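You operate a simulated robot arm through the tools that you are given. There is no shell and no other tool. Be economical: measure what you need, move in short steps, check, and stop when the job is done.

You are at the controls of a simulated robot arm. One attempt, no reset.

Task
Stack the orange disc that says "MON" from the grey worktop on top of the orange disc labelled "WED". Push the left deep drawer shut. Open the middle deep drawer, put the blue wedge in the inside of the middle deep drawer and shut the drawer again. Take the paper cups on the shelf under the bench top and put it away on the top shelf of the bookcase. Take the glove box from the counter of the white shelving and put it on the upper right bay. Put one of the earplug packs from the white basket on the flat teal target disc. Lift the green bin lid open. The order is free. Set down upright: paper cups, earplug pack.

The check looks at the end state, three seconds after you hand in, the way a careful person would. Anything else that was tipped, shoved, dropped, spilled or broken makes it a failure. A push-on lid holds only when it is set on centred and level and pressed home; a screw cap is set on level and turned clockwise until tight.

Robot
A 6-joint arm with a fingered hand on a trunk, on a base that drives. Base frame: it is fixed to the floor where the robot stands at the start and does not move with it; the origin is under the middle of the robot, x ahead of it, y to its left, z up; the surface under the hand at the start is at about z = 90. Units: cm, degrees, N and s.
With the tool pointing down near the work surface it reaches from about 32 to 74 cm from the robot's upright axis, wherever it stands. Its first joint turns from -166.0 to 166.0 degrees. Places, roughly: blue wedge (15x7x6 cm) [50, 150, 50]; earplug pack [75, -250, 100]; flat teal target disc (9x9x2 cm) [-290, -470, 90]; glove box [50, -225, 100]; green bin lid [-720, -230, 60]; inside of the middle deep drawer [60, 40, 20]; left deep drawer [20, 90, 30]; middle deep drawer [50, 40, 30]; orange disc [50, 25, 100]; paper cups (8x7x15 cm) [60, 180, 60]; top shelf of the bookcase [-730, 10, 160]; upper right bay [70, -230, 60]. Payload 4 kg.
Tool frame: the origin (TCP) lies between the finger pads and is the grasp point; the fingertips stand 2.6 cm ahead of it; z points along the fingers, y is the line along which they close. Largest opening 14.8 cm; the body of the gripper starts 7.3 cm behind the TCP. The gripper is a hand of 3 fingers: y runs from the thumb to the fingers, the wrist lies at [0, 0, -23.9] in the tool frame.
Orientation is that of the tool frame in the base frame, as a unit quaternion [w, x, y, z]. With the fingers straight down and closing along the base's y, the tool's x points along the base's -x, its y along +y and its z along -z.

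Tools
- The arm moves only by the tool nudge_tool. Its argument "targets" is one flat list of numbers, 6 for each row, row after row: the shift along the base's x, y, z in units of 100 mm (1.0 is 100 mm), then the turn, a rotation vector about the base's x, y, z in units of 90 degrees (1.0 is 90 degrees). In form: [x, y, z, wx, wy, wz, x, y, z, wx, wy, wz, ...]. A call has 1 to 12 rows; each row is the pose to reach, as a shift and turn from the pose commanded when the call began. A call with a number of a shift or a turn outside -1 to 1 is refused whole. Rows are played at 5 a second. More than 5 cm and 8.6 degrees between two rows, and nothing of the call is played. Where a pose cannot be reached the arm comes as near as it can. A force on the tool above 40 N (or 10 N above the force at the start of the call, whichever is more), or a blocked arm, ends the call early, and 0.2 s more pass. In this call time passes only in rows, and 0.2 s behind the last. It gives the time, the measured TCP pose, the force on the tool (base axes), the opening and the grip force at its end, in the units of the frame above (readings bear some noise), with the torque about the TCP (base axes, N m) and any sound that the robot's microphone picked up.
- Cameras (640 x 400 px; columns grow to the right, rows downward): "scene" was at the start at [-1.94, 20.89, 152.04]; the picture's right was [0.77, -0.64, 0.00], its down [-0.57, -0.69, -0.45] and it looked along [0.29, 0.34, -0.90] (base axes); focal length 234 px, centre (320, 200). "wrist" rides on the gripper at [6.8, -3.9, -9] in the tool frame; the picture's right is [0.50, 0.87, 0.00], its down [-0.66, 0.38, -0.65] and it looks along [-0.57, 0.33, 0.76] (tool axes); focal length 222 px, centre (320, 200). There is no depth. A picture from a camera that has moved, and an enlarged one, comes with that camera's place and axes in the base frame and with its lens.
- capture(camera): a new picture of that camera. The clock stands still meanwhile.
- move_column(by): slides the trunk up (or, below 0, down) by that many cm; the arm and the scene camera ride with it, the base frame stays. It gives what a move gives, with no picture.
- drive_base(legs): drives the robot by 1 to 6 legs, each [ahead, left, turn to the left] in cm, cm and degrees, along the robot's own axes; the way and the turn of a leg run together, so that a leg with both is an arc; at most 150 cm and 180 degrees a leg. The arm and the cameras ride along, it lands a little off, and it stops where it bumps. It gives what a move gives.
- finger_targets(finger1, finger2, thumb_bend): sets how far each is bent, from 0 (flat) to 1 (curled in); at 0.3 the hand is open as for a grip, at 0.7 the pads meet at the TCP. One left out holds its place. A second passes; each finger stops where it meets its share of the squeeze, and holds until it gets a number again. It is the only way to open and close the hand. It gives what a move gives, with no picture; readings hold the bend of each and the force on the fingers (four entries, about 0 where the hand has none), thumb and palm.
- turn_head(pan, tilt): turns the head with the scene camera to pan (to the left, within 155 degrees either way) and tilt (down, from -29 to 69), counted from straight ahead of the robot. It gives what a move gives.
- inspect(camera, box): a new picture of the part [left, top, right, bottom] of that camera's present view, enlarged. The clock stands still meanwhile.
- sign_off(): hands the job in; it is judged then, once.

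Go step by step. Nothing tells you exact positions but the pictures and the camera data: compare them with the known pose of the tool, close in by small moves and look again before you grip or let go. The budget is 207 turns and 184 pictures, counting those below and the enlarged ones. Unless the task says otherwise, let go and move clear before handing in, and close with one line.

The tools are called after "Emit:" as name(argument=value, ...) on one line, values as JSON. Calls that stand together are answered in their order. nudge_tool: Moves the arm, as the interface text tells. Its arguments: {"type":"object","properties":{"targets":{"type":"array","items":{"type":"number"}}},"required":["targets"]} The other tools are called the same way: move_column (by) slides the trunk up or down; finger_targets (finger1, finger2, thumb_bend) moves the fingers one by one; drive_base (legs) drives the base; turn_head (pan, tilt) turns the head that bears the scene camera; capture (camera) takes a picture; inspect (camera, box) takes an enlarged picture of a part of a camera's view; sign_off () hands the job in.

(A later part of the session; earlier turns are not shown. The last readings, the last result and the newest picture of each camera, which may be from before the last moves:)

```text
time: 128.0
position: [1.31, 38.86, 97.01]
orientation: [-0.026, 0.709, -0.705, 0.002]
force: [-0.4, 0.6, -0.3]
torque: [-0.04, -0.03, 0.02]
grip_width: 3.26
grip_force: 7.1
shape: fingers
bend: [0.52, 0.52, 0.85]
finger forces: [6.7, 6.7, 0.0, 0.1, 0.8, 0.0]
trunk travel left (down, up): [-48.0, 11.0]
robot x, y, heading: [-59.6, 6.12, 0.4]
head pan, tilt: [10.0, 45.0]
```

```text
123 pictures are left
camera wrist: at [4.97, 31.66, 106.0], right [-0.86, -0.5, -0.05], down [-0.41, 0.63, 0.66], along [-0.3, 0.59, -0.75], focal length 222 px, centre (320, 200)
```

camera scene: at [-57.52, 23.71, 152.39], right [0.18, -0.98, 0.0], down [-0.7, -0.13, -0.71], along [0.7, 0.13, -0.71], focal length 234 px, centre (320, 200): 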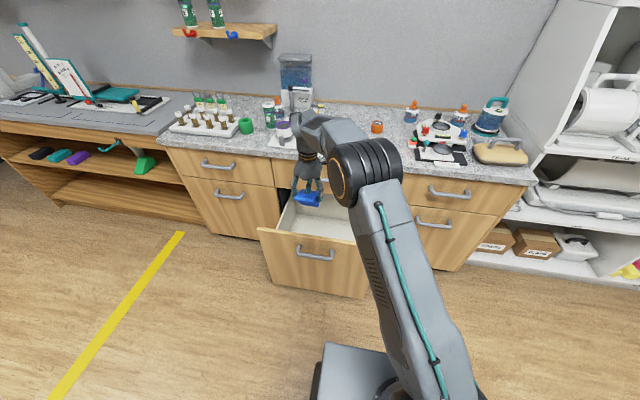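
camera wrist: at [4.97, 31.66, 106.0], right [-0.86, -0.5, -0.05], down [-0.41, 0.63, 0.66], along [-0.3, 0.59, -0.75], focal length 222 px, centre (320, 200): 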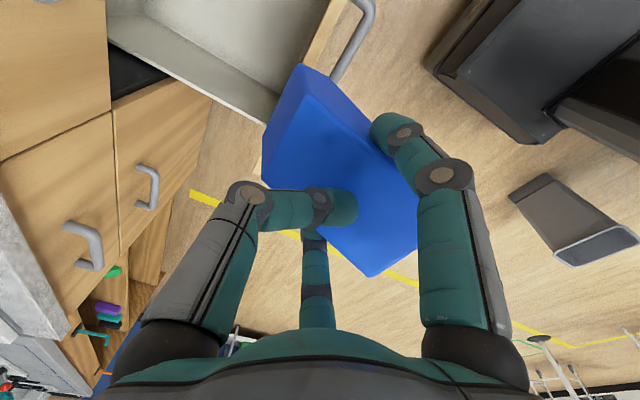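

The hand points down above the drawer line. I'll drive forward over the open drawer and lower the trunk partway.

Emit:
drive_base(legs=[[16.5, -1, 0]])

Emit:
move_column(by=-20)

Emit:
capture(camera="scene")

Emit:
capture(camera="wrist")

```text
time: 129.4
position: [18.02, 38.03, 96.95]
orientation: [-0.027, 0.709, -0.704, 0.002]
force: [0.5, -0.4, -0.6]
torque: [0.03, 0.02, 0.01]
grip_width: 3.25
grip_force: 7.6
shape: fingers
bend: [0.52, 0.52, 0.85]
finger forces: [6.8, 6.8, 0.0, 0.0, 0.6, 0.0]
trunk travel left (down, up): [-48.0, 11.0]
robot x, y, heading: [-42.89, 5.46, 0.6]
head pan, tilt: [10.0, 45.0]
```

```text
time: 131.6
position: [17.99, 38.23, 76.94]
orientation: [-0.026, 0.709, -0.704, 0.002]
force: [0.9, -0.3, -0.3]
torque: [0.03, 0.03, 0.01]
grip_width: 3.26
grip_force: 7.3
shape: fingers
bend: [0.52, 0.52, 0.85]
finger forces: [6.8, 6.8, 0.0, 0.0, 0.8, 0.1]
trunk travel left (down, up): [-28.0, 31.0]
robot x, y, heading: [-42.65, 4.9, 0.6]
head pan, tilt: [10.0, 45.0]
```

```text
122 pictures are left
camera scene: at [-40.85, 22.86, 132.39], right [0.18, -0.98, 0.0], down [-0.69, -0.13, -0.71], along [0.69, 0.13, -0.71], focal length 234 px, centre (320, 200)
```

scene: 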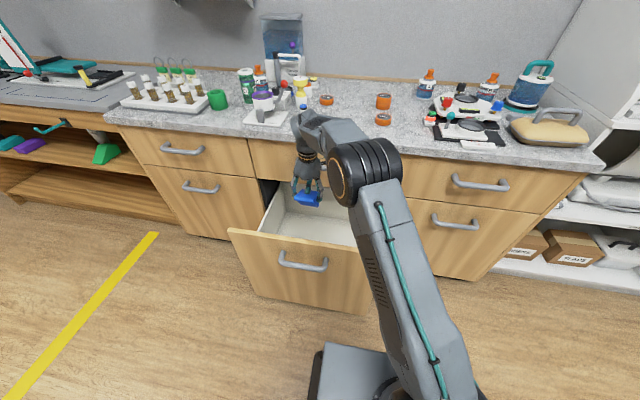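

```text
121 pictures are left
camera wrist: at [21.6, 31.03, 85.99], right [-0.86, -0.51, -0.05], down [-0.41, 0.63, 0.66], along [-0.3, 0.59, -0.75], focal length 222 px, centre (320, 200)
```

wrist: 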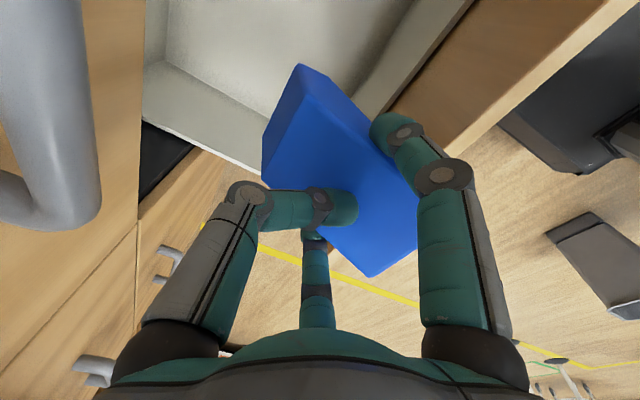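

The drawer floor appears to be near z 20. I'll shift back 2 cm to clear the upper handle and lower into the drawer.

Emit:
drive_base(legs=[[-2, 0, 0]])

Emit:
move_column(by=-20)

Emit:
capture(camera="scene")

Emit:
capture(camera="wrist")

```text
time: 132.4
position: [15.96, 38.18, 77.05]
orientation: [-0.026, 0.709, -0.705, 0.003]
force: [0.0, -0.1, -0.9]
torque: [0.02, 0.02, 0.03]
grip_width: 3.25
grip_force: 7.1
shape: fingers
bend: [0.52, 0.52, 0.85]
finger forces: [6.8, 6.8, 0.0, 0.0, 0.7, 0.0]
trunk travel left (down, up): [-28.0, 31.0]
robot x, y, heading: [-44.49, 5.48, 0.5]
head pan, tilt: [10.0, 45.0]
```

```text
time: 134.6
position: [16.03, 38.17, 57.08]
orientation: [-0.026, 0.71, -0.704, 0.002]
force: [0.3, -0.2, -0.4]
torque: [-0.02, -0.01, -0.04]
grip_width: 3.27
grip_force: 7.3
shape: fingers
bend: [0.52, 0.52, 0.85]
finger forces: [6.8, 6.7, 0.0, 0.0, 0.7, 0.0]
trunk travel left (down, up): [-8.0, 51.0]
robot x, y, heading: [-44.68, 5.39, 0.5]
head pan, tilt: [10.0, 45.0]
```

```text
120 pictures are left
camera scene: at [-42.84, 22.84, 112.39], right [0.18, -0.98, 0.0], down [-0.69, -0.13, -0.71], along [0.69, 0.13, -0.71], focal length 234 px, centre (320, 200)
```

scene: 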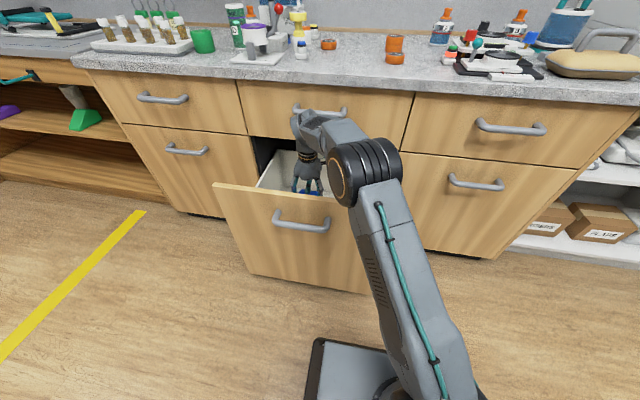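

```text
119 pictures are left
camera wrist: at [19.62, 31.0, 65.99], right [-0.86, -0.51, -0.05], down [-0.41, 0.63, 0.66], along [-0.3, 0.59, -0.75], focal length 222 px, centre (320, 200)
```

wrist: 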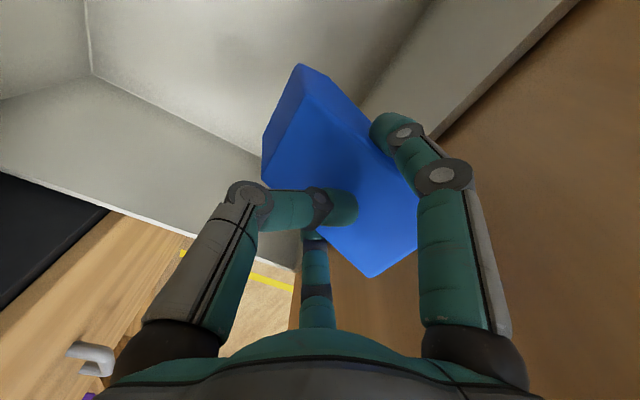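

The floor is at z≈20. I'll continue down: the rest of the trunk travel, then the arm.

Emit:
move_column(by=-8)

Emit:
nudge_tool(targets=[0, 0, -0.25, 0, 0, 0, 0, 0, -0.5, 0, 0, 0, 0, 0, -0.75, 0, 0, 0, 0, 0, -1, 0, 0, 0])

Emit:
capture(camera="scene")

Emit:
capture(camera="wrist")

```text
time: 135.7
position: [16.02, 38.15, 49.03]
orientation: [-0.026, 0.71, -0.703, 0.002]
force: [0.6, 0.5, 0.7]
torque: [0.0, 0.01, -0.01]
grip_width: 3.26
grip_force: 7.8
shape: fingers
bend: [0.52, 0.52, 0.85]
finger forces: [6.8, 6.8, 0.0, 0.1, 0.7, 0.0]
trunk travel left (down, up): [0.0, 59.0]
robot x, y, heading: [-44.95, 5.3, 0.7]
head pan, tilt: [10.0, 45.0]
```

```text
time: 136.7
position: [15.82, 38.09, 39.08]
orientation: [-0.025, 0.71, -0.704, 0.002]
force: [0.0, -0.5, -0.6]
torque: [0.01, -0.01, -0.01]
grip_width: 3.26
grip_force: 7.3
shape: fingers
bend: [0.52, 0.52, 0.85]
finger forces: [6.8, 6.8, 0.1, 0.1, 0.5, 0.1]
trunk travel left (down, up): [0.0, 59.0]
robot x, y, heading: [-44.66, 5.64, 0.8]
head pan, tilt: [10.0, 45.0]
```

```text
118 pictures are left
camera scene: at [-42.85, 22.84, 104.39], right [0.18, -0.98, 0.0], down [-0.69, -0.13, -0.71], along [0.69, 0.13, -0.71], focal length 234 px, centre (320, 200)
```

scene: 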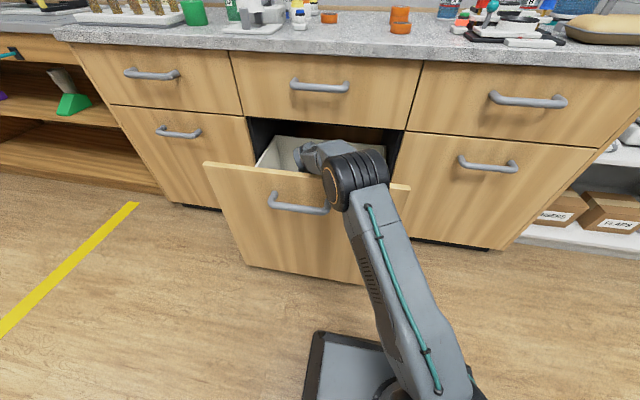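

```text
117 pictures are left
camera wrist: at [19.53, 31.05, 48.07], right [-0.86, -0.51, -0.05], down [-0.41, 0.63, 0.66], along [-0.3, 0.59, -0.75], focal length 222 px, centre (320, 200)
```

wrist: 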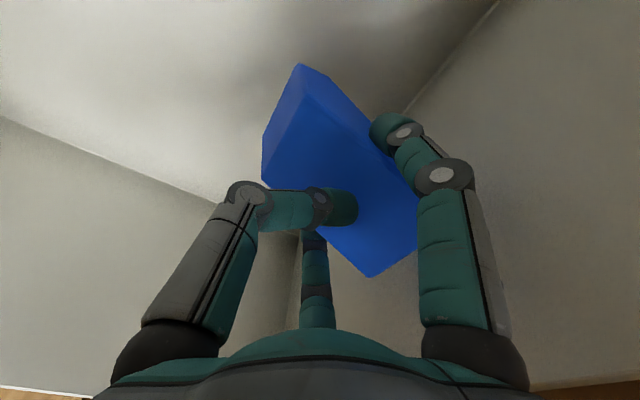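

The wedge hangs about 10 cm above the drawer floor. I'll check the forearm's clearance over the drawer front before going lower.

Emit:
inspect(camera="scene", box=[240, 110, 440, 235])

```text
3.20 times, centred on (340, 172) of scene
camera zoom: at [-42.85, 22.84, 104.39], right [0.18, -0.98, 0.0], down [-0.69, -0.13, -0.71], along [0.69, 0.13, -0.71], focal length 750 px, centre (256, 288)
```

zoom: 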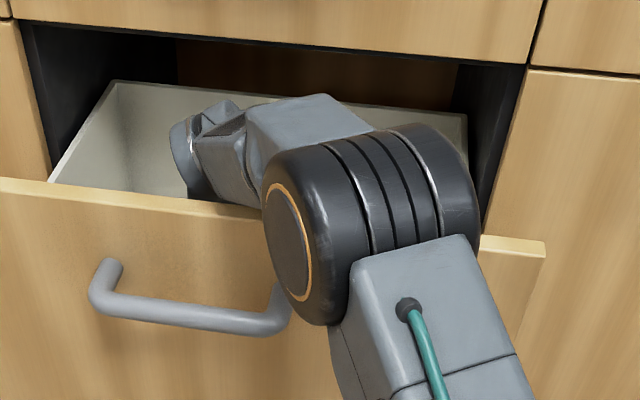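

There is little room under the forearm, so I'll lower just 3 cm more and release the wedge.

Emit:
nudge_tool(targets=[0, 0, -0.1, 0, 0, 0, 0, 0, -0.2, 0, 0, 0, 0, 0, -0.3, 0, 0, 0])

Emit:
finger_targets(finger1=0.4, finger2=0.4, thumb_bend=0.35)

Emit:
capture(camera="wrist")

```text
time: 137.5
position: [15.91, 37.92, 35.9]
orientation: [-0.025, 0.71, -0.704, 0.001]
force: [0.4, -0.3, -1.0]
torque: [-0.01, -0.02, 0.03]
grip_width: 3.26
grip_force: 7.2
shape: fingers
bend: [0.52, 0.52, 0.85]
finger forces: [6.8, 6.7, 0.0, 0.0, 0.7, 0.0]
trunk travel left (down, up): [0.0, 59.0]
robot x, y, heading: [-44.62, 5.33, 0.6]
head pan, tilt: [10.0, 45.0]
```

```text
time: 138.5
position: [15.97, 37.92, 36.03]
orientation: [-0.026, 0.71, -0.704, 0.002]
force: [0.3, 0.5, -0.3]
torque: [-0.01, -0.01, -0.04]
grip_width: 10.27
grip_force: 0.0
shape: fingers
bend: [0.4, 0.4, 0.35]
finger forces: [0.0, 0.1, 0.0, 0.0, 0.1, 0.0]
trunk travel left (down, up): [0.0, 59.0]
robot x, y, heading: [-44.87, 5.11, 0.6]
head pan, tilt: [10.0, 45.0]
```

```text
115 pictures are left
camera wrist: at [19.56, 30.86, 45.03], right [-0.86, -0.51, -0.05], down [-0.41, 0.63, 0.66], along [-0.3, 0.59, -0.75], focal length 222 px, centre (320, 200)
```

wrist: 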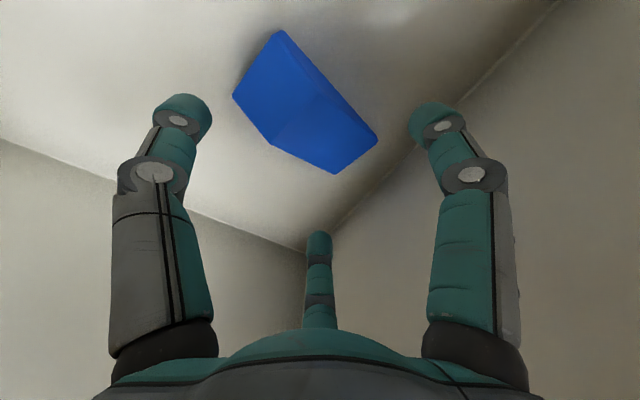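

The wedge is lying in the drawer. I'll raise out, back off, turn the hand forward, and make a fist to push the drawer shut.

Emit:
nudge_tool(targets=[0, 0, 0.25, 0, 0, 0, 0, 0, 0.5, 0, 0, 0, 0, 0, 0.75, 0, 0, 0, 0, 0, 1, 0, 0, 0])

Emit:
move_column(by=40)

Emit:
drive_base(legs=[[-22, 0, -0.6]])

Emit:
nudge_tool(targets=[0, 0, 0, 0, -0.08, 0, 0, 0, 0, 0, -0.16, 0, 0, 0, 0, 0, -0.24, 0, 0, 0, 0, 0, -0.32, 0, 0, 0, 0, 0, -0.4, 0, 0, 0, 0, 0, -0.48, 0, 0, 0, 0, 0, -0.56, 0, 0, 0, 0, 0, -0.64, 0, 0, 0, 0, 0, -0.72, 0, 0, 0, 0, 0, -0.8, 0, 0, 0, 0, 0, -0.88, 0, 0, 0, 0, 0, -0.96, 0])

Emit:
finger_targets(finger1=0.7, finger2=0.7, thumb_bend=0.7)

Emit:
capture(camera="scene")

```text
time: 139.5
position: [15.84, 37.94, 46.02]
orientation: [-0.026, 0.71, -0.704, 0.002]
force: [0.2, -0.5, 0.7]
torque: [-0.02, -0.01, -0.02]
grip_width: 10.28
grip_force: 0.0
shape: fingers
bend: [0.4, 0.4, 0.35]
finger forces: [0.1, 0.0, 0.0, 0.0, 0.0, 0.0]
trunk travel left (down, up): [0.0, 59.0]
robot x, y, heading: [-44.93, 5.6, 0.7]
head pan, tilt: [10.0, 45.0]
```

```text
time: 143.4
position: [15.9, 37.93, 86.14]
orientation: [-0.026, 0.71, -0.704, 0.002]
force: [-0.1, 0.2, -0.4]
torque: [0.0, 0.0, -0.01]
grip_width: 10.31
grip_force: 0.2
shape: fingers
bend: [0.4, 0.4, 0.35]
finger forces: [0.0, 0.0, 0.0, 0.1, 0.0, 0.1]
trunk travel left (down, up): [-40.0, 19.0]
robot x, y, heading: [-44.84, 5.34, 0.4]
head pan, tilt: [10.0, 45.0]
```

```text
time: 145.0
position: [-3.68, 37.58, 86.13]
orientation: [-0.026, 0.708, -0.706, 0.002]
force: [0.9, -0.6, -0.2]
torque: [-0.01, -0.01, 0.0]
grip_width: 10.29
grip_force: 0.1
shape: fingers
bend: [0.4, 0.4, 0.35]
finger forces: [0.0, 0.1, 0.0, 0.0, 0.0, 0.1]
trunk travel left (down, up): [-40.0, 19.0]
robot x, y, heading: [-64.52, 4.98, 0.3]
head pan, tilt: [10.0, 45.0]
stopped in leg 1: the robot was blocked; the commanded pose is now the measured one
```

```text
time: 147.6
position: [-3.51, 37.78, 86.07]
orientation: [-0.501, 0.514, -0.499, 0.487]
force: [0.2, -0.3, 0.1]
torque: [-0.02, -0.03, -0.02]
grip_width: 10.3
grip_force: 0.1
shape: fingers
bend: [0.4, 0.4, 0.35]
finger forces: [0.1, 0.0, 0.0, 0.1, 0.1, 0.0]
trunk travel left (down, up): [-40.0, 19.0]
robot x, y, heading: [-64.95, 5.18, 0.2]
head pan, tilt: [10.0, 45.0]
```

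```text
time: 148.6
position: [-3.66, 37.78, 85.99]
orientation: [-0.499, 0.514, -0.5, 0.486]
force: [0.5, 0.2, -0.2]
torque: [-0.02, 0.0, 0.02]
grip_width: 0.03
grip_force: 0.1
shape: fingers
bend: [0.7, 0.7, 0.7]
finger forces: [0.1, 0.0, 0.0, 0.0, 0.0, 0.1]
trunk travel left (down, up): [-40.0, 19.0]
robot x, y, heading: [-64.03, 5.32, 0.5]
head pan, tilt: [10.0, 45.0]
```

```text
114 pictures are left
camera scene: at [-62.39, 22.68, 144.39], right [0.18, -0.98, 0.0], down [-0.7, -0.13, -0.71], along [0.7, 0.13, -0.71], focal length 234 px, centre (320, 200)
```

scene: 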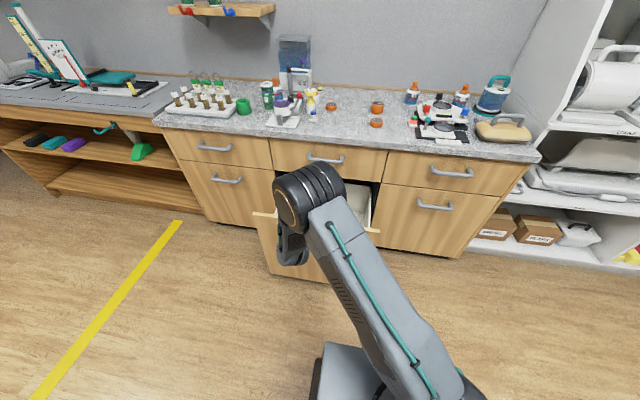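

The fist is just in front of the drawer. I'll pull it back 3 cm, lower below the handle, and drive forward to push.

Emit:
nudge_tool(targets=[-0.15, 0, 0, 0, 0, 0, -0.3, 0, 0, 0, 0, 0])

Emit:
move_column(by=-37)

Emit:
capture(camera="wrist")

Emit:
drive_base(legs=[[31, 0, 0]])

Emit:
capture(camera="scene")

```text
time: 149.2
position: [-6.57, 37.59, 86.01]
orientation: [-0.502, 0.514, -0.498, 0.486]
force: [0.0, 0.3, -0.6]
torque: [-0.01, 0.0, -0.02]
grip_width: 0.03
grip_force: 0.0
shape: fingers
bend: [0.7, 0.7, 0.7]
finger forces: [0.0, 0.0, 0.0, 0.0, 0.0, 0.1]
trunk travel left (down, up): [-40.0, 19.0]
robot x, y, heading: [-64.46, 5.19, 0.3]
head pan, tilt: [10.0, 45.0]
```

```text
time: 152.8
position: [-6.53, 37.67, 49.08]
orientation: [-0.502, 0.515, -0.496, 0.486]
force: [0.7, 0.4, 0.4]
torque: [0.01, 0.01, 0.04]
grip_width: 0.0
grip_force: 0.0
shape: fingers
bend: [0.7, 0.7, 0.7]
finger forces: [0.0, 0.0, 0.0, 0.0, 0.0, 0.1]
trunk travel left (down, up): [-3.0, 56.0]
robot x, y, heading: [-64.63, 5.28, 0.2]
head pan, tilt: [10.0, 45.0]
```

```text
113 pictures are left
camera wrist: at [-15.17, 30.42, 53.12], right [0.0, -0.5, -0.87], down [-0.68, 0.63, -0.36], along [0.73, 0.59, -0.34], focal length 222 px, centre (320, 200)
```

wrist: 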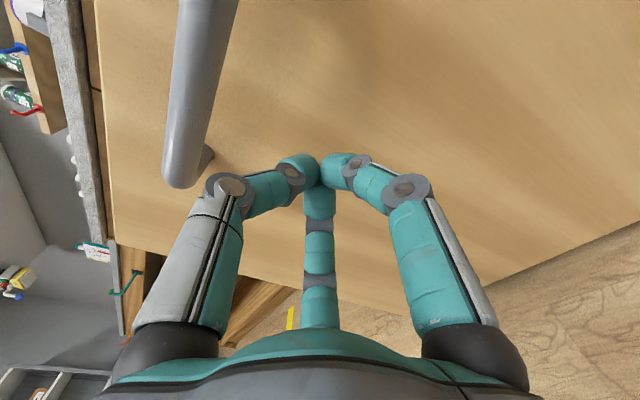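

```text
time: 154.9
position: [24.57, 38.02, 49.12]
orientation: [-0.504, 0.515, -0.496, 0.485]
force: [0.3, 0.4, -0.3]
torque: [0.0, 0.02, -0.01]
grip_width: 0.0
grip_force: 0.1
shape: fingers
bend: [0.7, 0.7, 0.7]
finger forces: [0.0, 0.1, 0.1, 0.0, 0.1, 0.1]
trunk travel left (down, up): [-3.0, 56.0]
robot x, y, heading: [-33.02, 5.39, 0.4]
head pan, tilt: [10.0, 45.0]
```

```text
112 pictures are left
camera scene: at [-31.32, 22.93, 107.39], right [0.18, -0.98, 0.0], down [-0.7, -0.13, -0.71], along [0.7, 0.13, -0.71], focal length 234 px, centre (320, 200)
```

scene: 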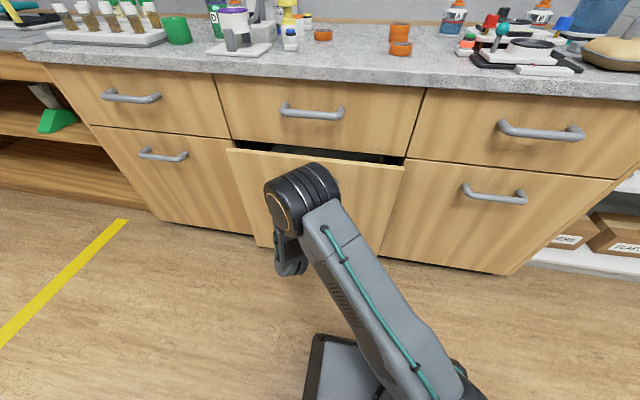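

The drawer is nearly closed, with a few centimetres remaining. I'll keep pushing until it stops.

Emit:
drive_base(legs=[[9, 0, 0]])

Emit:
capture(camera="scene")

```text
time: 155.9
position: [30.6, 38.26, 48.73]
orientation: [-0.502, 0.521, -0.493, 0.484]
force: [-15.3, -2.8, 0.6]
torque: [0.02, -0.03, -0.08]
grip_width: 0.01
grip_force: 11.9
shape: fingers
bend: [0.71, 0.7, 0.71]
finger forces: [8.6, 5.2, 0.0, 0.0, 10.4, 0.1]
trunk travel left (down, up): [-3.0, 56.0]
robot x, y, heading: [-26.69, 5.25, 0.6]
head pan, tilt: [10.0, 45.0]
stopped in leg 1: the force on the tool passed its limit at 102 N (the readings are from after the stop); the commanded pose is now the measured one
```

```text
111 pictures are left
camera scene: at [-24.92, 22.99, 107.39], right [0.18, -0.98, 0.0], down [-0.69, -0.13, -0.71], along [0.7, 0.13, -0.71], focal length 234 px, centre (320, 200)
```

scene: 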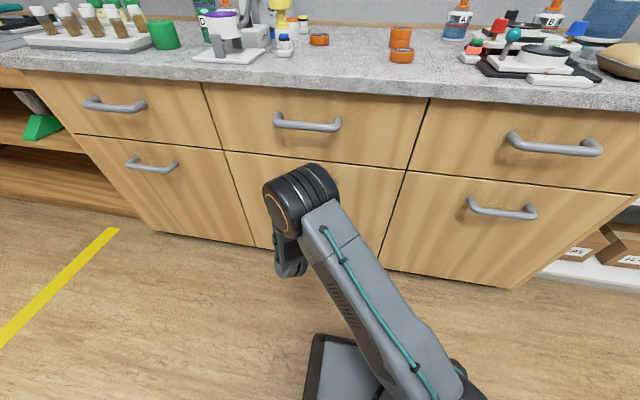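

The middle deep drawer is shut. Next come the paper cups, near [63, 182] on the shelf with z about 51–66. I'll back off, drive left, and roll the hand so it closes sideways.

Emit:
drive_base(legs=[[-26, 0, -0.4], [0, 145, 0]])

Emit:
nudge_tool(targets=[0, 0, 0, 0.09, 0, 0, 0, 0, 0, 0.18, 0, 0, 0, 0, 0, 0.27, 0, 0, 0, 0, 0, 0.36, 0, 0, 0, 0, 0, 0.45, 0, 0, 0, 0, 0, 0.54, 0, 0, 0, 0, 0, 0.63, 0, 0, 0, 0, 0, 0.72, 0, 0, 0, 0, 0, 0.81, 0, 0, 0, 0, 0, 0.9, 0, 0, 0, 0, 0, 0.95, 0, 0, 0, 0, 0, 1, 0, 0])

Emit:
finger_targets(finger1=0.35, finger2=0.35, thumb_bend=0.35)

Emit:
move_column(by=10)

Emit:
turn_head(pan=20, tilt=25)

Emit:
capture(camera="scene")

Emit:
capture(camera="wrist")

```text
time: 164.6
position: [4.99, 180.88, 48.69]
orientation: [-0.498, 0.515, -0.498, 0.489]
force: [0.2, -0.2, -0.2]
torque: [-0.01, 0.01, 0.02]
grip_width: 0.0
grip_force: 0.1
shape: fingers
bend: [0.7, 0.69, 0.7]
finger forces: [0.0, 0.0, 0.0, 0.1, 0.1, 0.1]
trunk travel left (down, up): [-3.0, 56.0]
robot x, y, heading: [-52.87, 149.7, -0.5]
head pan, tilt: [10.0, 45.0]
```

```text
time: 167.2
position: [4.71, 181.89, 48.98]
orientation: [0.714, -0.009, 0.7, 0.005]
force: [0.0, -0.2, -0.5]
torque: [0.03, 0.01, 0.03]
grip_width: 0.04
grip_force: 0.0
shape: fingers
bend: [0.7, 0.69, 0.7]
finger forces: [0.1, 0.0, 0.0, 0.1, 0.0, 0.0]
out of reach, approached as far as the arm can: row 3, 4, 5, 6, 7, 8, 9, 10, 11, 12
trunk travel left (down, up): [-3.0, 56.0]
robot x, y, heading: [-53.19, 148.86, -0.6]
head pan, tilt: [10.0, 45.0]
```

```text
time: 168.2
position: [4.86, 181.84, 49.1]
orientation: [0.714, -0.008, 0.7, 0.003]
force: [-0.2, -0.7, -0.4]
torque: [-0.02, 0.02, -0.01]
grip_width: 11.09
grip_force: 0.0
shape: fingers
bend: [0.35, 0.35, 0.35]
finger forces: [0.1, 0.0, 0.0, 0.0, 0.0, 0.0]
trunk travel left (down, up): [-3.0, 56.0]
robot x, y, heading: [-53.0, 148.79, -0.5]
head pan, tilt: [10.0, 45.0]
```

```text
time: 169.5
position: [4.75, 181.86, 59.07]
orientation: [0.714, -0.008, 0.7, 0.003]
force: [0.0, -0.8, 0.4]
torque: [0.01, 0.03, 0.01]
grip_width: 11.08
grip_force: 0.1
shape: fingers
bend: [0.35, 0.35, 0.35]
finger forces: [0.0, 0.0, 0.0, 0.0, 0.1, 0.0]
trunk travel left (down, up): [-13.0, 46.0]
robot x, y, heading: [-52.8, 149.27, -0.5]
head pan, tilt: [10.0, 45.0]
```

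```text
time: 170.4
position: [4.67, 181.85, 59.12]
orientation: [0.714, -0.009, 0.7, 0.004]
force: [-0.4, 0.2, 0.4]
torque: [0.0, 0.0, 0.0]
grip_width: 11.09
grip_force: 0.0
shape: fingers
bend: [0.35, 0.35, 0.35]
finger forces: [0.0, 0.0, 0.1, 0.1, 0.0, 0.1]
trunk travel left (down, up): [-13.0, 46.0]
robot x, y, heading: [-52.94, 149.23, -0.5]
head pan, tilt: [20.0, 25.0]
```

```text
110 pictures are left
camera scene: at [-50.09, 168.31, 120.44], right [0.33, -0.94, 0.0], down [-0.4, -0.14, -0.91], along [0.85, 0.3, -0.42], focal length 234 px, centre (320, 200)
```

scene: 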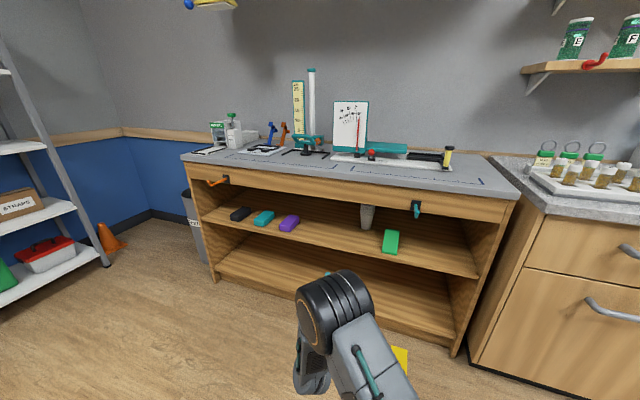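

```text
109 pictures are left
camera wrist: at [-4.02, 177.68, 52.18], right [-0.01, 0.86, -0.51], down [-0.67, 0.37, 0.64], along [0.74, 0.34, 0.58], focal length 222 px, centre (320, 200)
```

wrist: 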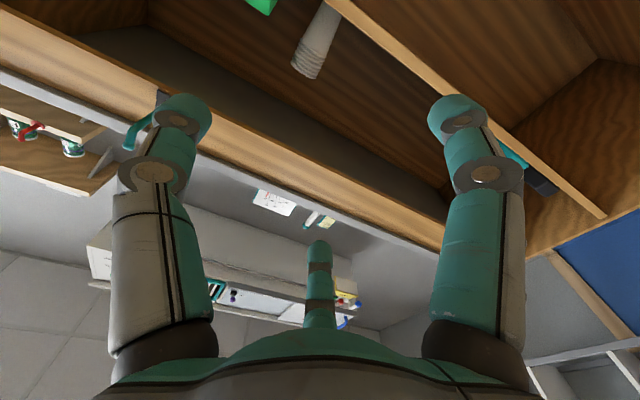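

The cups stand at about [62.3, 181.2], z 51.5–65.5. In this roll the wrist camera hangs below the hand and would foul the shelf. I'll roll 180° so the camera is on top, with the arm extended slightly.

Emit:
nudge_tool(targets=[0.08, 0, 0, -0.09, 0, 0, 0.16, 0, 0, -0.18, 0, 0, 0.24, 0, 0, -0.27, 0, 0, 0.32, 0, 0, -0.36, 0, 0, 0.4, 0, 0, -0.45, 0, 0, 0.48, 0, 0, -0.54, 0, 0, 0.56, 0, 0, -0.63, 0, 0, 0.6, 0, 0, -0.72, 0, 0, 0.6, 0, 0, -0.81, 0, 0, 0.6, 0, 0, -0.9, 0, 0, 0.6, 0, 0, -0.95, 0, 0, 0.6, 0, 0, -1, 0, 0])

Emit:
nudge_tool(targets=[0, 0, 0, -0.09, 0, 0, 0, 0, 0, -0.18, 0, 0, 0, 0, 0, -0.27, 0, 0, 0, 0, 0, -0.36, 0, 0, 0, 0, 0, -0.45, 0, 0, 0, 0, 0, -0.54, 0, 0, 0, 0, 0, -0.63, 0, 0, 0, 0, 0, -0.72, 0, 0, 0, 0, 0, -0.81, 0, 0, 0, 0, 0, -0.9, 0, 0, 0, 0, 0, -0.95, 0, 0, 0, 0, 0, -1, 0, 0])

Emit:
capture(camera="wrist")

```text
time: 173.0
position: [10.8, 181.91, 58.96]
orientation: [-0.498, 0.511, -0.497, 0.493]
force: [0.3, 0.3, -0.4]
torque: [0.0, -0.02, 0.03]
grip_width: 11.05
grip_force: 0.0
shape: fingers
bend: [0.35, 0.35, 0.35]
finger forces: [0.1, 0.0, 0.0, 0.1, 0.0, 0.0]
trunk travel left (down, up): [-13.0, 46.0]
robot x, y, heading: [-53.3, 148.73, -0.3]
head pan, tilt: [20.0, 25.0]
```

```text
time: 175.6
position: [10.81, 181.83, 59.01]
orientation: [0.009, 0.713, -0.003, 0.701]
force: [-0.7, 0.0, -0.2]
torque: [0.02, -0.07, 0.03]
grip_width: 11.08
grip_force: 0.1
shape: fingers
bend: [0.35, 0.35, 0.35]
finger forces: [0.0, 0.0, 0.1, 0.0, 0.0, 0.1]
trunk travel left (down, up): [-13.0, 46.0]
robot x, y, heading: [-53.02, 149.3, -0.4]
head pan, tilt: [20.0, 25.0]
```

```text
108 pictures are left
camera wrist: at [1.97, 185.9, 65.92], right [-0.01, -0.86, 0.51], down [-0.67, -0.37, -0.64], along [0.74, -0.35, -0.58], focal length 222 px, centre (320, 200)
```

wrist: 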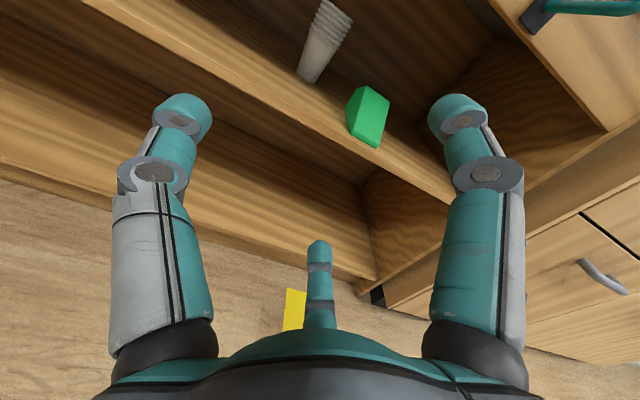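

The roll worked. The hand is level, thumb left, camera on top. I'll align in y and drive partway in.

Emit:
move_column(by=1)

Emit:
drive_base(legs=[[34, -1.7, 0.3]])

Emit:
capture(camera="wrist")

Emit:
capture(camera="scene")

```text
time: 176.1
position: [10.78, 181.89, 60.11]
orientation: [0.009, 0.714, -0.003, 0.7]
force: [0.5, 0.0, 0.9]
torque: [-0.02, 0.02, 0.03]
grip_width: 11.09
grip_force: 0.1
shape: fingers
bend: [0.35, 0.35, 0.35]
finger forces: [0.0, 0.1, 0.1, 0.1, 0.1, 0.0]
trunk travel left (down, up): [-14.0, 45.0]
robot x, y, heading: [-53.07, 148.62, -0.6]
head pan, tilt: [20.0, 25.0]
```

```text
time: 178.4
position: [44.88, 179.94, 59.95]
orientation: [0.009, 0.714, -0.003, 0.7]
force: [-0.9, 0.2, -0.5]
torque: [0.03, 0.0, 0.02]
grip_width: 11.06
grip_force: 0.1
shape: fingers
bend: [0.35, 0.35, 0.35]
finger forces: [0.0, 0.0, 0.1, 0.0, 0.1, 0.0]
trunk travel left (down, up): [-14.0, 45.0]
robot x, y, heading: [-18.78, 147.26, -0.4]
head pan, tilt: [20.0, 25.0]
```

```text
107 pictures are left
camera wrist: at [36.02, 183.93, 66.92], right [0.0, -0.86, 0.51], down [-0.67, -0.37, -0.64], along [0.74, -0.34, -0.58], focal length 222 px, centre (320, 200)
```

wrist: 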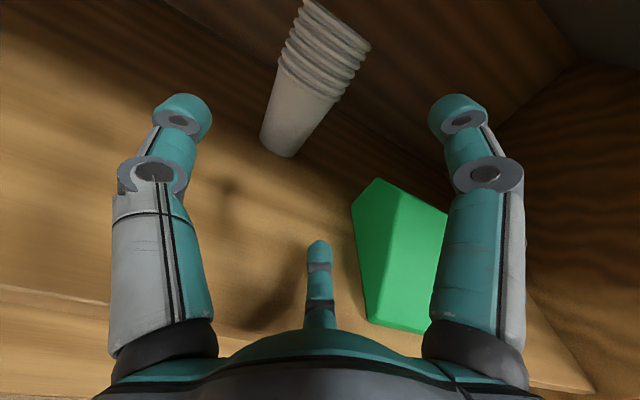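

```text
106 pictures are left
camera scene: at [-16.03, 166.31, 121.45], right [0.33, -0.94, 0.0], down [-0.4, -0.14, -0.91], along [0.85, 0.3, -0.42], focal length 234 px, centre (320, 200)
```

scene: 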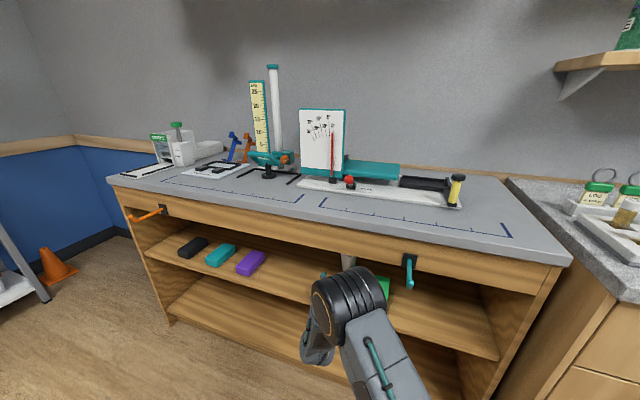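

The cups are at about [63.3, 181.4] and line up with the opening. To keep the elbow away from the bench edge I'll extend the arm first instead of driving all the way.

Emit:
nudge_tool(targets=[0.2, 0, 0, 0, 0, 0, 0.4, 0, 0, 0, 0, 0, 0.6, 0, 0, 0, 0, 0, 0.8, 0, 0, 0, 0, 0, 1, 0, 0, 0, 0, 0])

Emit:
capture(camera="wrist")

Emit:
turn_head(pan=15, tilt=40)

Emit:
capture(camera="scene")

```text
time: 179.6
position: [54.79, 179.8, 59.91]
orientation: [0.008, 0.714, -0.003, 0.701]
force: [0.4, -0.6, 0.9]
torque: [0.02, -0.01, -0.03]
grip_width: 11.1
grip_force: 0.1
shape: fingers
bend: [0.35, 0.35, 0.35]
finger forces: [0.0, 0.0, 0.0, 0.0, 0.0, 0.1]
trunk travel left (down, up): [-14.0, 45.0]
robot x, y, heading: [-18.66, 146.78, -0.5]
head pan, tilt: [20.0, 25.0]
```

```text
105 pictures are left
camera wrist: at [46.13, 183.88, 66.9], right [-0.01, -0.86, 0.51], down [-0.67, -0.37, -0.64], along [0.74, -0.34, -0.58], focal length 222 px, centre (320, 200)
```

wrist: 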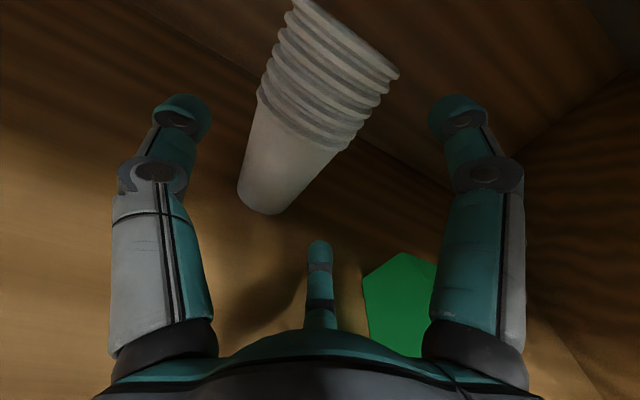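

```text
time: 180.3
position: [54.83, 179.85, 60.08]
orientation: [0.009, 0.714, -0.003, 0.7]
force: [0.3, -0.3, -1.1]
torque: [0.0, -0.01, 0.01]
grip_width: 11.09
grip_force: 0.0
shape: fingers
bend: [0.35, 0.35, 0.35]
finger forces: [0.1, 0.0, 0.0, 0.1, 0.0, 0.0]
trunk travel left (down, up): [-14.0, 45.0]
robot x, y, heading: [-18.79, 147.05, -0.4]
head pan, tilt: [15.0, 40.0]
```

```text
104 pictures are left
camera scene: at [-16.48, 165.37, 119.12], right [0.25, -0.97, 0.0], down [-0.62, -0.16, -0.77], along [0.74, 0.19, -0.64], focal length 234 px, centre (320, 200)
```

scene: 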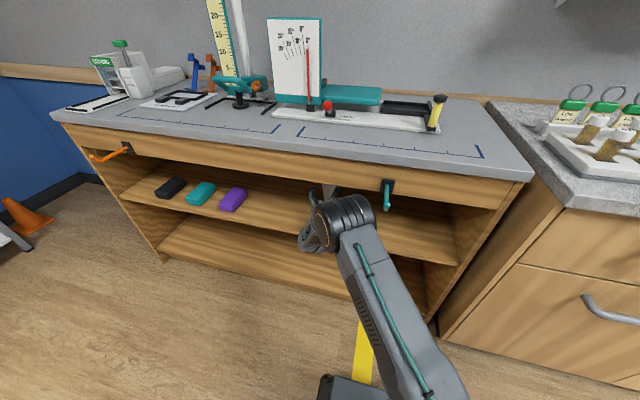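

There's more reach available. I'll extend another 7 cm with the arm so the cups come between the fingers.

Emit:
nudge_tool(targets=[0.2, 0, 0, 0, 0, 0, 0.4, 0, 0, 0, 0, 0, 0.6, 0, 0, 0, 0, 0, 0.75, 0, 0, 0, 0, 0])

Emit:
capture(camera="wrist")

Emit:
capture(camera="scene")

```text
time: 181.3
position: [62.42, 179.93, 60.05]
orientation: [0.009, 0.714, -0.004, 0.7]
force: [-0.5, 0.6, -0.1]
torque: [0.02, 0.01, 0.0]
grip_width: 11.09
grip_force: 0.2
shape: fingers
bend: [0.35, 0.35, 0.35]
finger forces: [0.1, 0.0, 0.0, 0.0, 0.1, 0.1]
trunk travel left (down, up): [-14.0, 45.0]
robot x, y, heading: [-18.67, 147.01, -0.3]
head pan, tilt: [15.0, 40.0]
```

```text
103 pictures are left
camera wrist: at [53.5, 183.93, 67.02], right [0.0, -0.86, 0.51], down [-0.67, -0.37, -0.64], along [0.74, -0.34, -0.58], focal length 222 px, centre (320, 200)
```

wrist: 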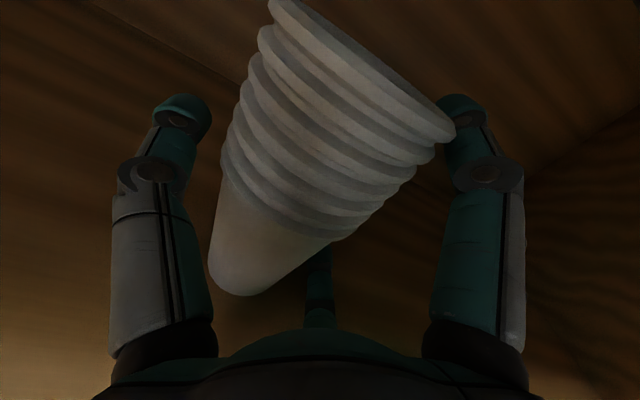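

```text
102 pictures are left
camera scene: at [-16.5, 165.36, 119.12], right [0.25, -0.97, 0.0], down [-0.62, -0.16, -0.77], along [0.74, 0.19, -0.64], focal length 234 px, centre (320, 200)
```

scene: 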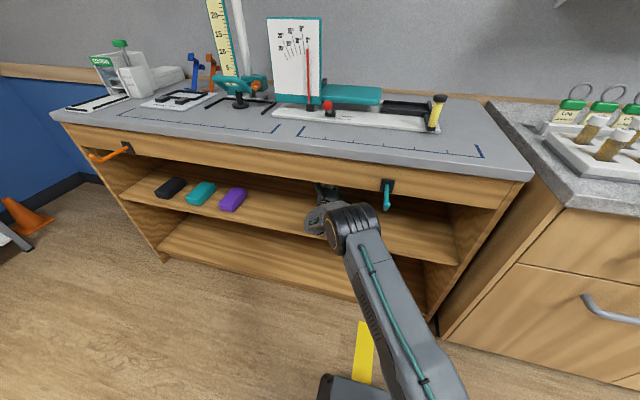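

The cup stack is between the fingers. I'll close on it.

Emit:
finger_targets(finger1=0.6, finger2=0.6, thumb_bend=0.6)

Emit:
capture(camera="wrist")

```text
time: 182.3
position: [62.26, 179.9, 60.07]
orientation: [0.009, 0.714, -0.004, 0.7]
force: [0.6, -0.3, 0.2]
torque: [0.0, 0.0, -0.02]
grip_width: 6.57
grip_force: 20.5
shape: fingers
bend: [0.51, 0.53, 0.51]
finger forces: [11.3, 9.3, 0.0, 0.0, 19.7, 0.1]
trunk travel left (down, up): [-14.0, 45.0]
robot x, y, heading: [-18.59, 146.98, -0.4]
head pan, tilt: [15.0, 40.0]
```

```text
101 pictures are left
camera wrist: at [53.49, 183.92, 66.99], right [0.0, -0.86, 0.51], down [-0.67, -0.37, -0.64], along [0.74, -0.34, -0.58], focal length 222 px, centre (320, 200)
```

wrist: 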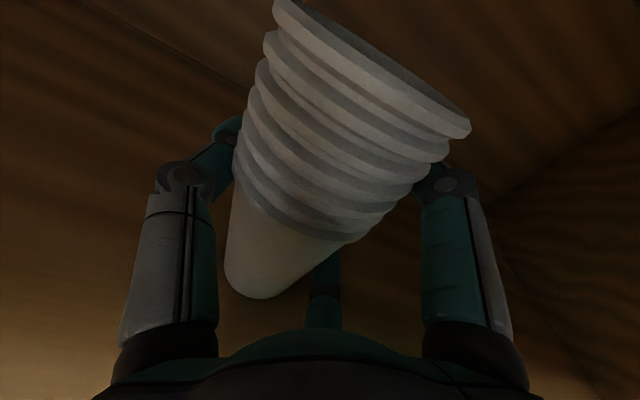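

The cups are gripped firmly. I'll lift 3 cm and back straight out by driving.

Emit:
move_column(by=3)

Emit:
drive_base(legs=[[-45, 0, 0]])

Emit:
capture(camera="wrist")

Emit:
turn_head(pan=130, tilt=10)

Emit:
capture(camera="scene")

```text
time: 183.1
position: [62.26, 179.89, 63.1]
orientation: [0.009, 0.714, -0.003, 0.7]
force: [0.8, 0.2, -0.4]
torque: [-0.01, 0.03, 0.01]
grip_width: 6.57
grip_force: 20.5
shape: fingers
bend: [0.51, 0.53, 0.51]
finger forces: [11.3, 9.5, 0.1, 0.0, 19.7, 0.0]
trunk travel left (down, up): [-17.0, 42.0]
robot x, y, heading: [-18.97, 147.11, -0.3]
head pan, tilt: [15.0, 40.0]
```

```text
time: 185.8
position: [16.72, 180.18, 63.06]
orientation: [0.01, 0.714, -0.004, 0.7]
force: [0.8, -0.3, -0.2]
torque: [0.0, -0.03, -0.01]
grip_width: 6.57
grip_force: 19.8
shape: fingers
bend: [0.51, 0.53, 0.51]
finger forces: [11.3, 9.4, 0.0, 0.0, 19.6, 0.0]
trunk travel left (down, up): [-17.0, 42.0]
robot x, y, heading: [-64.77, 147.2, -0.7]
head pan, tilt: [15.0, 40.0]
```

```text
100 pictures are left
camera wrist: at [7.93, 184.13, 69.99], right [-0.01, -0.86, 0.51], down [-0.67, -0.37, -0.64], along [0.74, -0.35, -0.58], focal length 222 px, centre (320, 200)
```

wrist: 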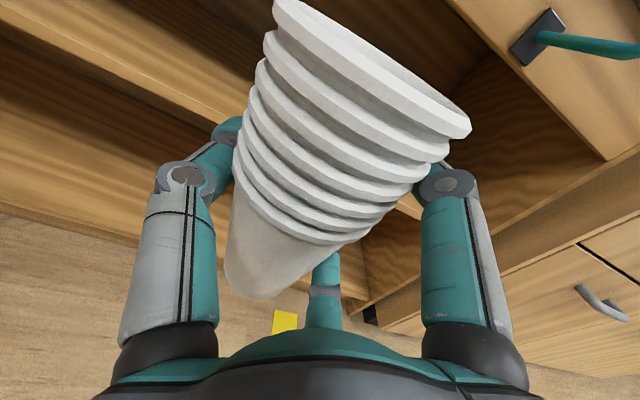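

```text
time: 187.8
position: [16.78, 180.1, 63.09]
orientation: [0.01, 0.714, -0.005, 0.7]
force: [0.1, -0.7, -0.4]
torque: [0.0, 0.03, 0.02]
grip_width: 6.55
grip_force: 19.9
shape: fingers
bend: [0.51, 0.53, 0.51]
finger forces: [11.3, 9.5, 0.1, 0.0, 19.7, 0.0]
trunk travel left (down, up): [-17.0, 42.0]
robot x, y, heading: [-64.45, 147.22, -0.7]
head pan, tilt: [130.0, 10.0]
```

```text
99 pictures are left
camera scene: at [-76.23, 170.85, 126.88], right [0.77, 0.63, 0.0], down [0.11, -0.13, -0.98], along [-0.62, 0.76, -0.17], focal length 234 px, centre (320, 200)
```

scene: 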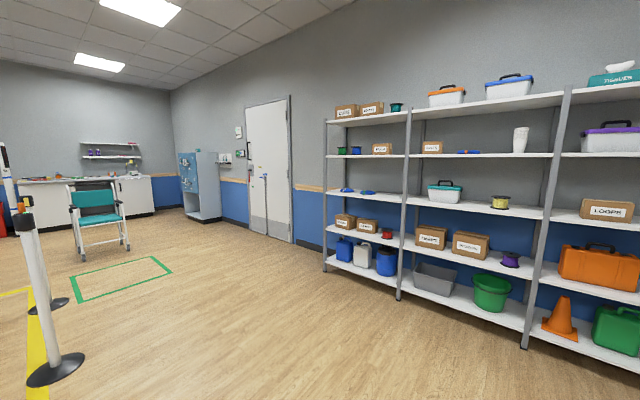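

The cups are held upright. The bookcase is far away at x≈−730, so I'll retract the arm, raise the trunk a bit, turn around, and look along the route.

Emit:
nudge_tool(targets=[-0.25, 0, 0, 0, 0, 0, -0.5, 0, 0, 0, 0, 0, -0.75, 0, 0, 0, 0, 0, -1, 0, 0, 0, 0, 0])

Emit:
move_column(by=30)

Emit:
drive_base(legs=[[-10, 0, 0], [0, 0, 90], [0, 0, 90]])

Emit:
turn_head(pan=0, tilt=15)

Emit:
capture(camera="scene")

Emit:
turn_head(pan=60, tilt=15)

Emit:
capture(camera="scene")

```text
time: 188.8
position: [6.76, 180.22, 62.93]
orientation: [0.009, 0.714, -0.005, 0.7]
force: [0.4, -0.4, -0.7]
torque: [-0.03, -0.02, -0.01]
grip_width: 6.54
grip_force: 20.3
shape: fingers
bend: [0.51, 0.53, 0.51]
finger forces: [11.3, 9.3, 0.1, 0.1, 19.9, 0.0]
trunk travel left (down, up): [-17.0, 42.0]
robot x, y, heading: [-64.87, 147.69, -0.7]
head pan, tilt: [130.0, 10.0]
```

```text
time: 191.8
position: [6.79, 180.35, 93.04]
orientation: [0.009, 0.714, -0.004, 0.7]
force: [0.1, 0.4, -0.8]
torque: [-0.03, -0.02, -0.01]
grip_width: 6.53
grip_force: 20.1
shape: fingers
bend: [0.51, 0.53, 0.51]
finger forces: [11.3, 9.3, 0.1, 0.0, 19.8, 0.0]
trunk travel left (down, up): [-47.0, 12.0]
robot x, y, heading: [-64.69, 147.16, -0.6]
head pan, tilt: [130.0, 10.0]
```

```text
time: 200.6
position: [-144.79, 112.87, 92.95]
orientation: [-0.7, -0.006, 0.715, 0.0]
force: [-0.5, -0.3, -0.5]
torque: [0.02, -0.01, -0.03]
grip_width: 6.5
grip_force: 19.6
shape: fingers
bend: [0.52, 0.53, 0.51]
finger forces: [10.7, 8.7, 0.1, 0.0, 19.2, 0.0]
trunk travel left (down, up): [-47.0, 12.0]
robot x, y, heading: [-74.41, 147.61, -179.0]
head pan, tilt: [130.0, 10.0]
```

```text
time: 202.7
position: [-144.91, 113.01, 92.86]
orientation: [-0.7, -0.005, 0.714, 0.0]
force: [0.1, 0.4, -0.5]
torque: [0.0, -0.01, 0.01]
grip_width: 6.52
grip_force: 19.5
shape: fingers
bend: [0.52, 0.53, 0.51]
finger forces: [10.7, 8.8, 0.0, 0.0, 19.1, 0.1]
trunk travel left (down, up): [-47.0, 12.0]
robot x, y, heading: [-74.31, 147.61, -179.2]
head pan, tilt: [0.0, 15.0]
```

```text
98 pictures are left
camera scene: at [-77.46, 131.36, 156.07], right [-0.02, 1.0, 0.0], down [0.26, 0.0, -0.97], along [-0.97, -0.02, -0.26], focal length 234 px, centre (320, 200)
```

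scene: 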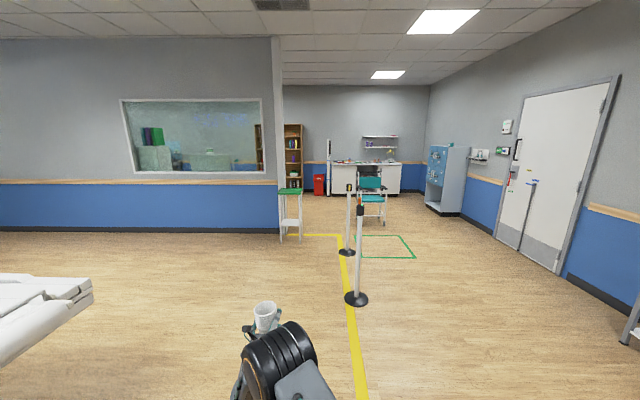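

```text
time: 204.0
position: [-144.79, 112.96, 92.95]
orientation: [-0.7, -0.005, 0.714, 0.0]
force: [-0.1, 0.8, -0.7]
torque: [0.02, -0.04, 0.02]
grip_width: 6.48
grip_force: 19.2
shape: fingers
bend: [0.52, 0.53, 0.51]
finger forces: [10.7, 8.8, 0.1, 0.0, 19.1, 0.0]
trunk travel left (down, up): [-47.0, 12.0]
robot x, y, heading: [-74.33, 147.71, -179.0]
head pan, tilt: [60.0, 15.0]
```

```text
97 pictures are left
camera scene: at [-72.67, 123.36, 156.07], right [-0.87, 0.49, 0.0], down [0.13, 0.23, -0.97], along [-0.47, -0.84, -0.26], focal length 234 px, centre (320, 200)
```

scene: 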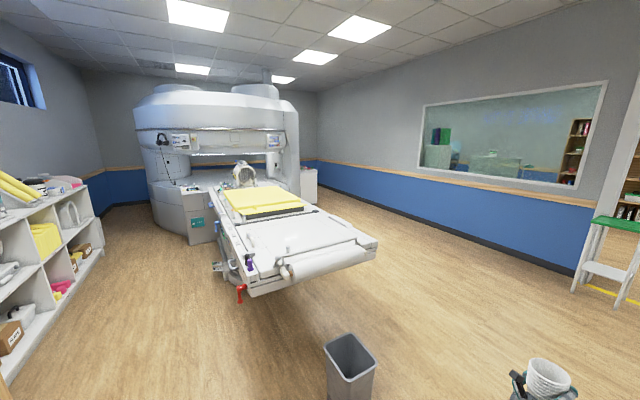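

It's an MRI suite. The bookcase is in the next room beyond the partition at x≈−448. Stanchions stand near y 162, a chair is near [−483, 213], and a stool is near [−420, 80]. I'll take the wide route along y≈285.

Emit:
move_column(by=12)

Emit:
drive_base(legs=[[0, -138, -1], [150, 0, 0], [100, 0, 0]])

Emit:
turn_head(pan=10, tilt=15)

Emit:
capture(camera="scene")

```text
time: 205.5
position: [-144.87, 112.96, 104.96]
orientation: [-0.7, -0.005, 0.714, 0.0]
force: [-0.1, -0.6, -1.6]
torque: [-0.04, 0.01, 0.0]
grip_width: 6.5
grip_force: 19.7
shape: fingers
bend: [0.52, 0.53, 0.51]
finger forces: [10.6, 8.8, 0.0, 0.0, 19.1, 0.0]
trunk travel left (down, up): [-59.0, 0.0]
robot x, y, heading: [-74.42, 147.49, -179.0]
head pan, tilt: [60.0, 15.0]
```

```text
time: 224.2
position: [-397.45, 259.13, 104.93]
orientation: [-0.7, 0.013, 0.714, 0.017]
force: [0.4, 0.2, -1.8]
torque: [-0.01, 0.04, 0.0]
grip_width: 6.48
grip_force: 19.6
shape: fingers
bend: [0.52, 0.53, 0.51]
finger forces: [10.7, 9.0, 0.0, 0.1, 19.1, 0.1]
trunk travel left (down, up): [-59.0, 0.0]
robot x, y, heading: [-325.26, 290.46, 177.8]
head pan, tilt: [60.0, 15.0]
```

```text
time: 225.4
position: [-397.45, 259.0, 104.83]
orientation: [-0.7, 0.013, 0.714, 0.017]
force: [-0.7, -0.8, -0.3]
torque: [0.0, 0.03, 0.0]
grip_width: 6.45
grip_force: 18.9
shape: fingers
bend: [0.52, 0.53, 0.51]
finger forces: [10.8, 8.9, 0.0, 0.2, 19.3, 0.0]
trunk travel left (down, up): [-59.0, 0.0]
robot x, y, heading: [-325.04, 289.83, 178.2]
head pan, tilt: [10.0, 15.0]
```

```text
96 pictures are left
camera scene: at [-329.14, 272.52, 168.07], right [-0.14, 0.99, 0.0], down [0.26, 0.04, -0.97], along [-0.96, -0.14, -0.26], focal length 234 px, centre (320, 200)
```

scene: 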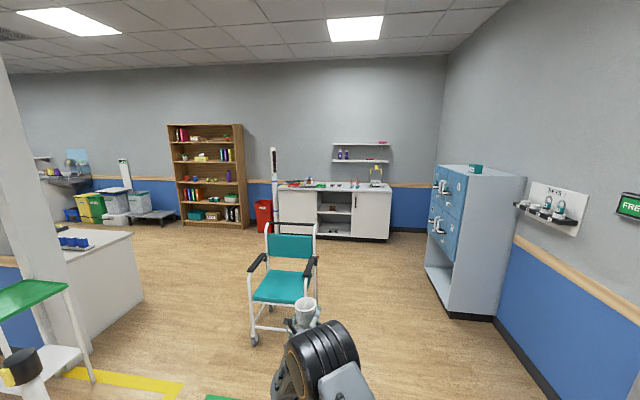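

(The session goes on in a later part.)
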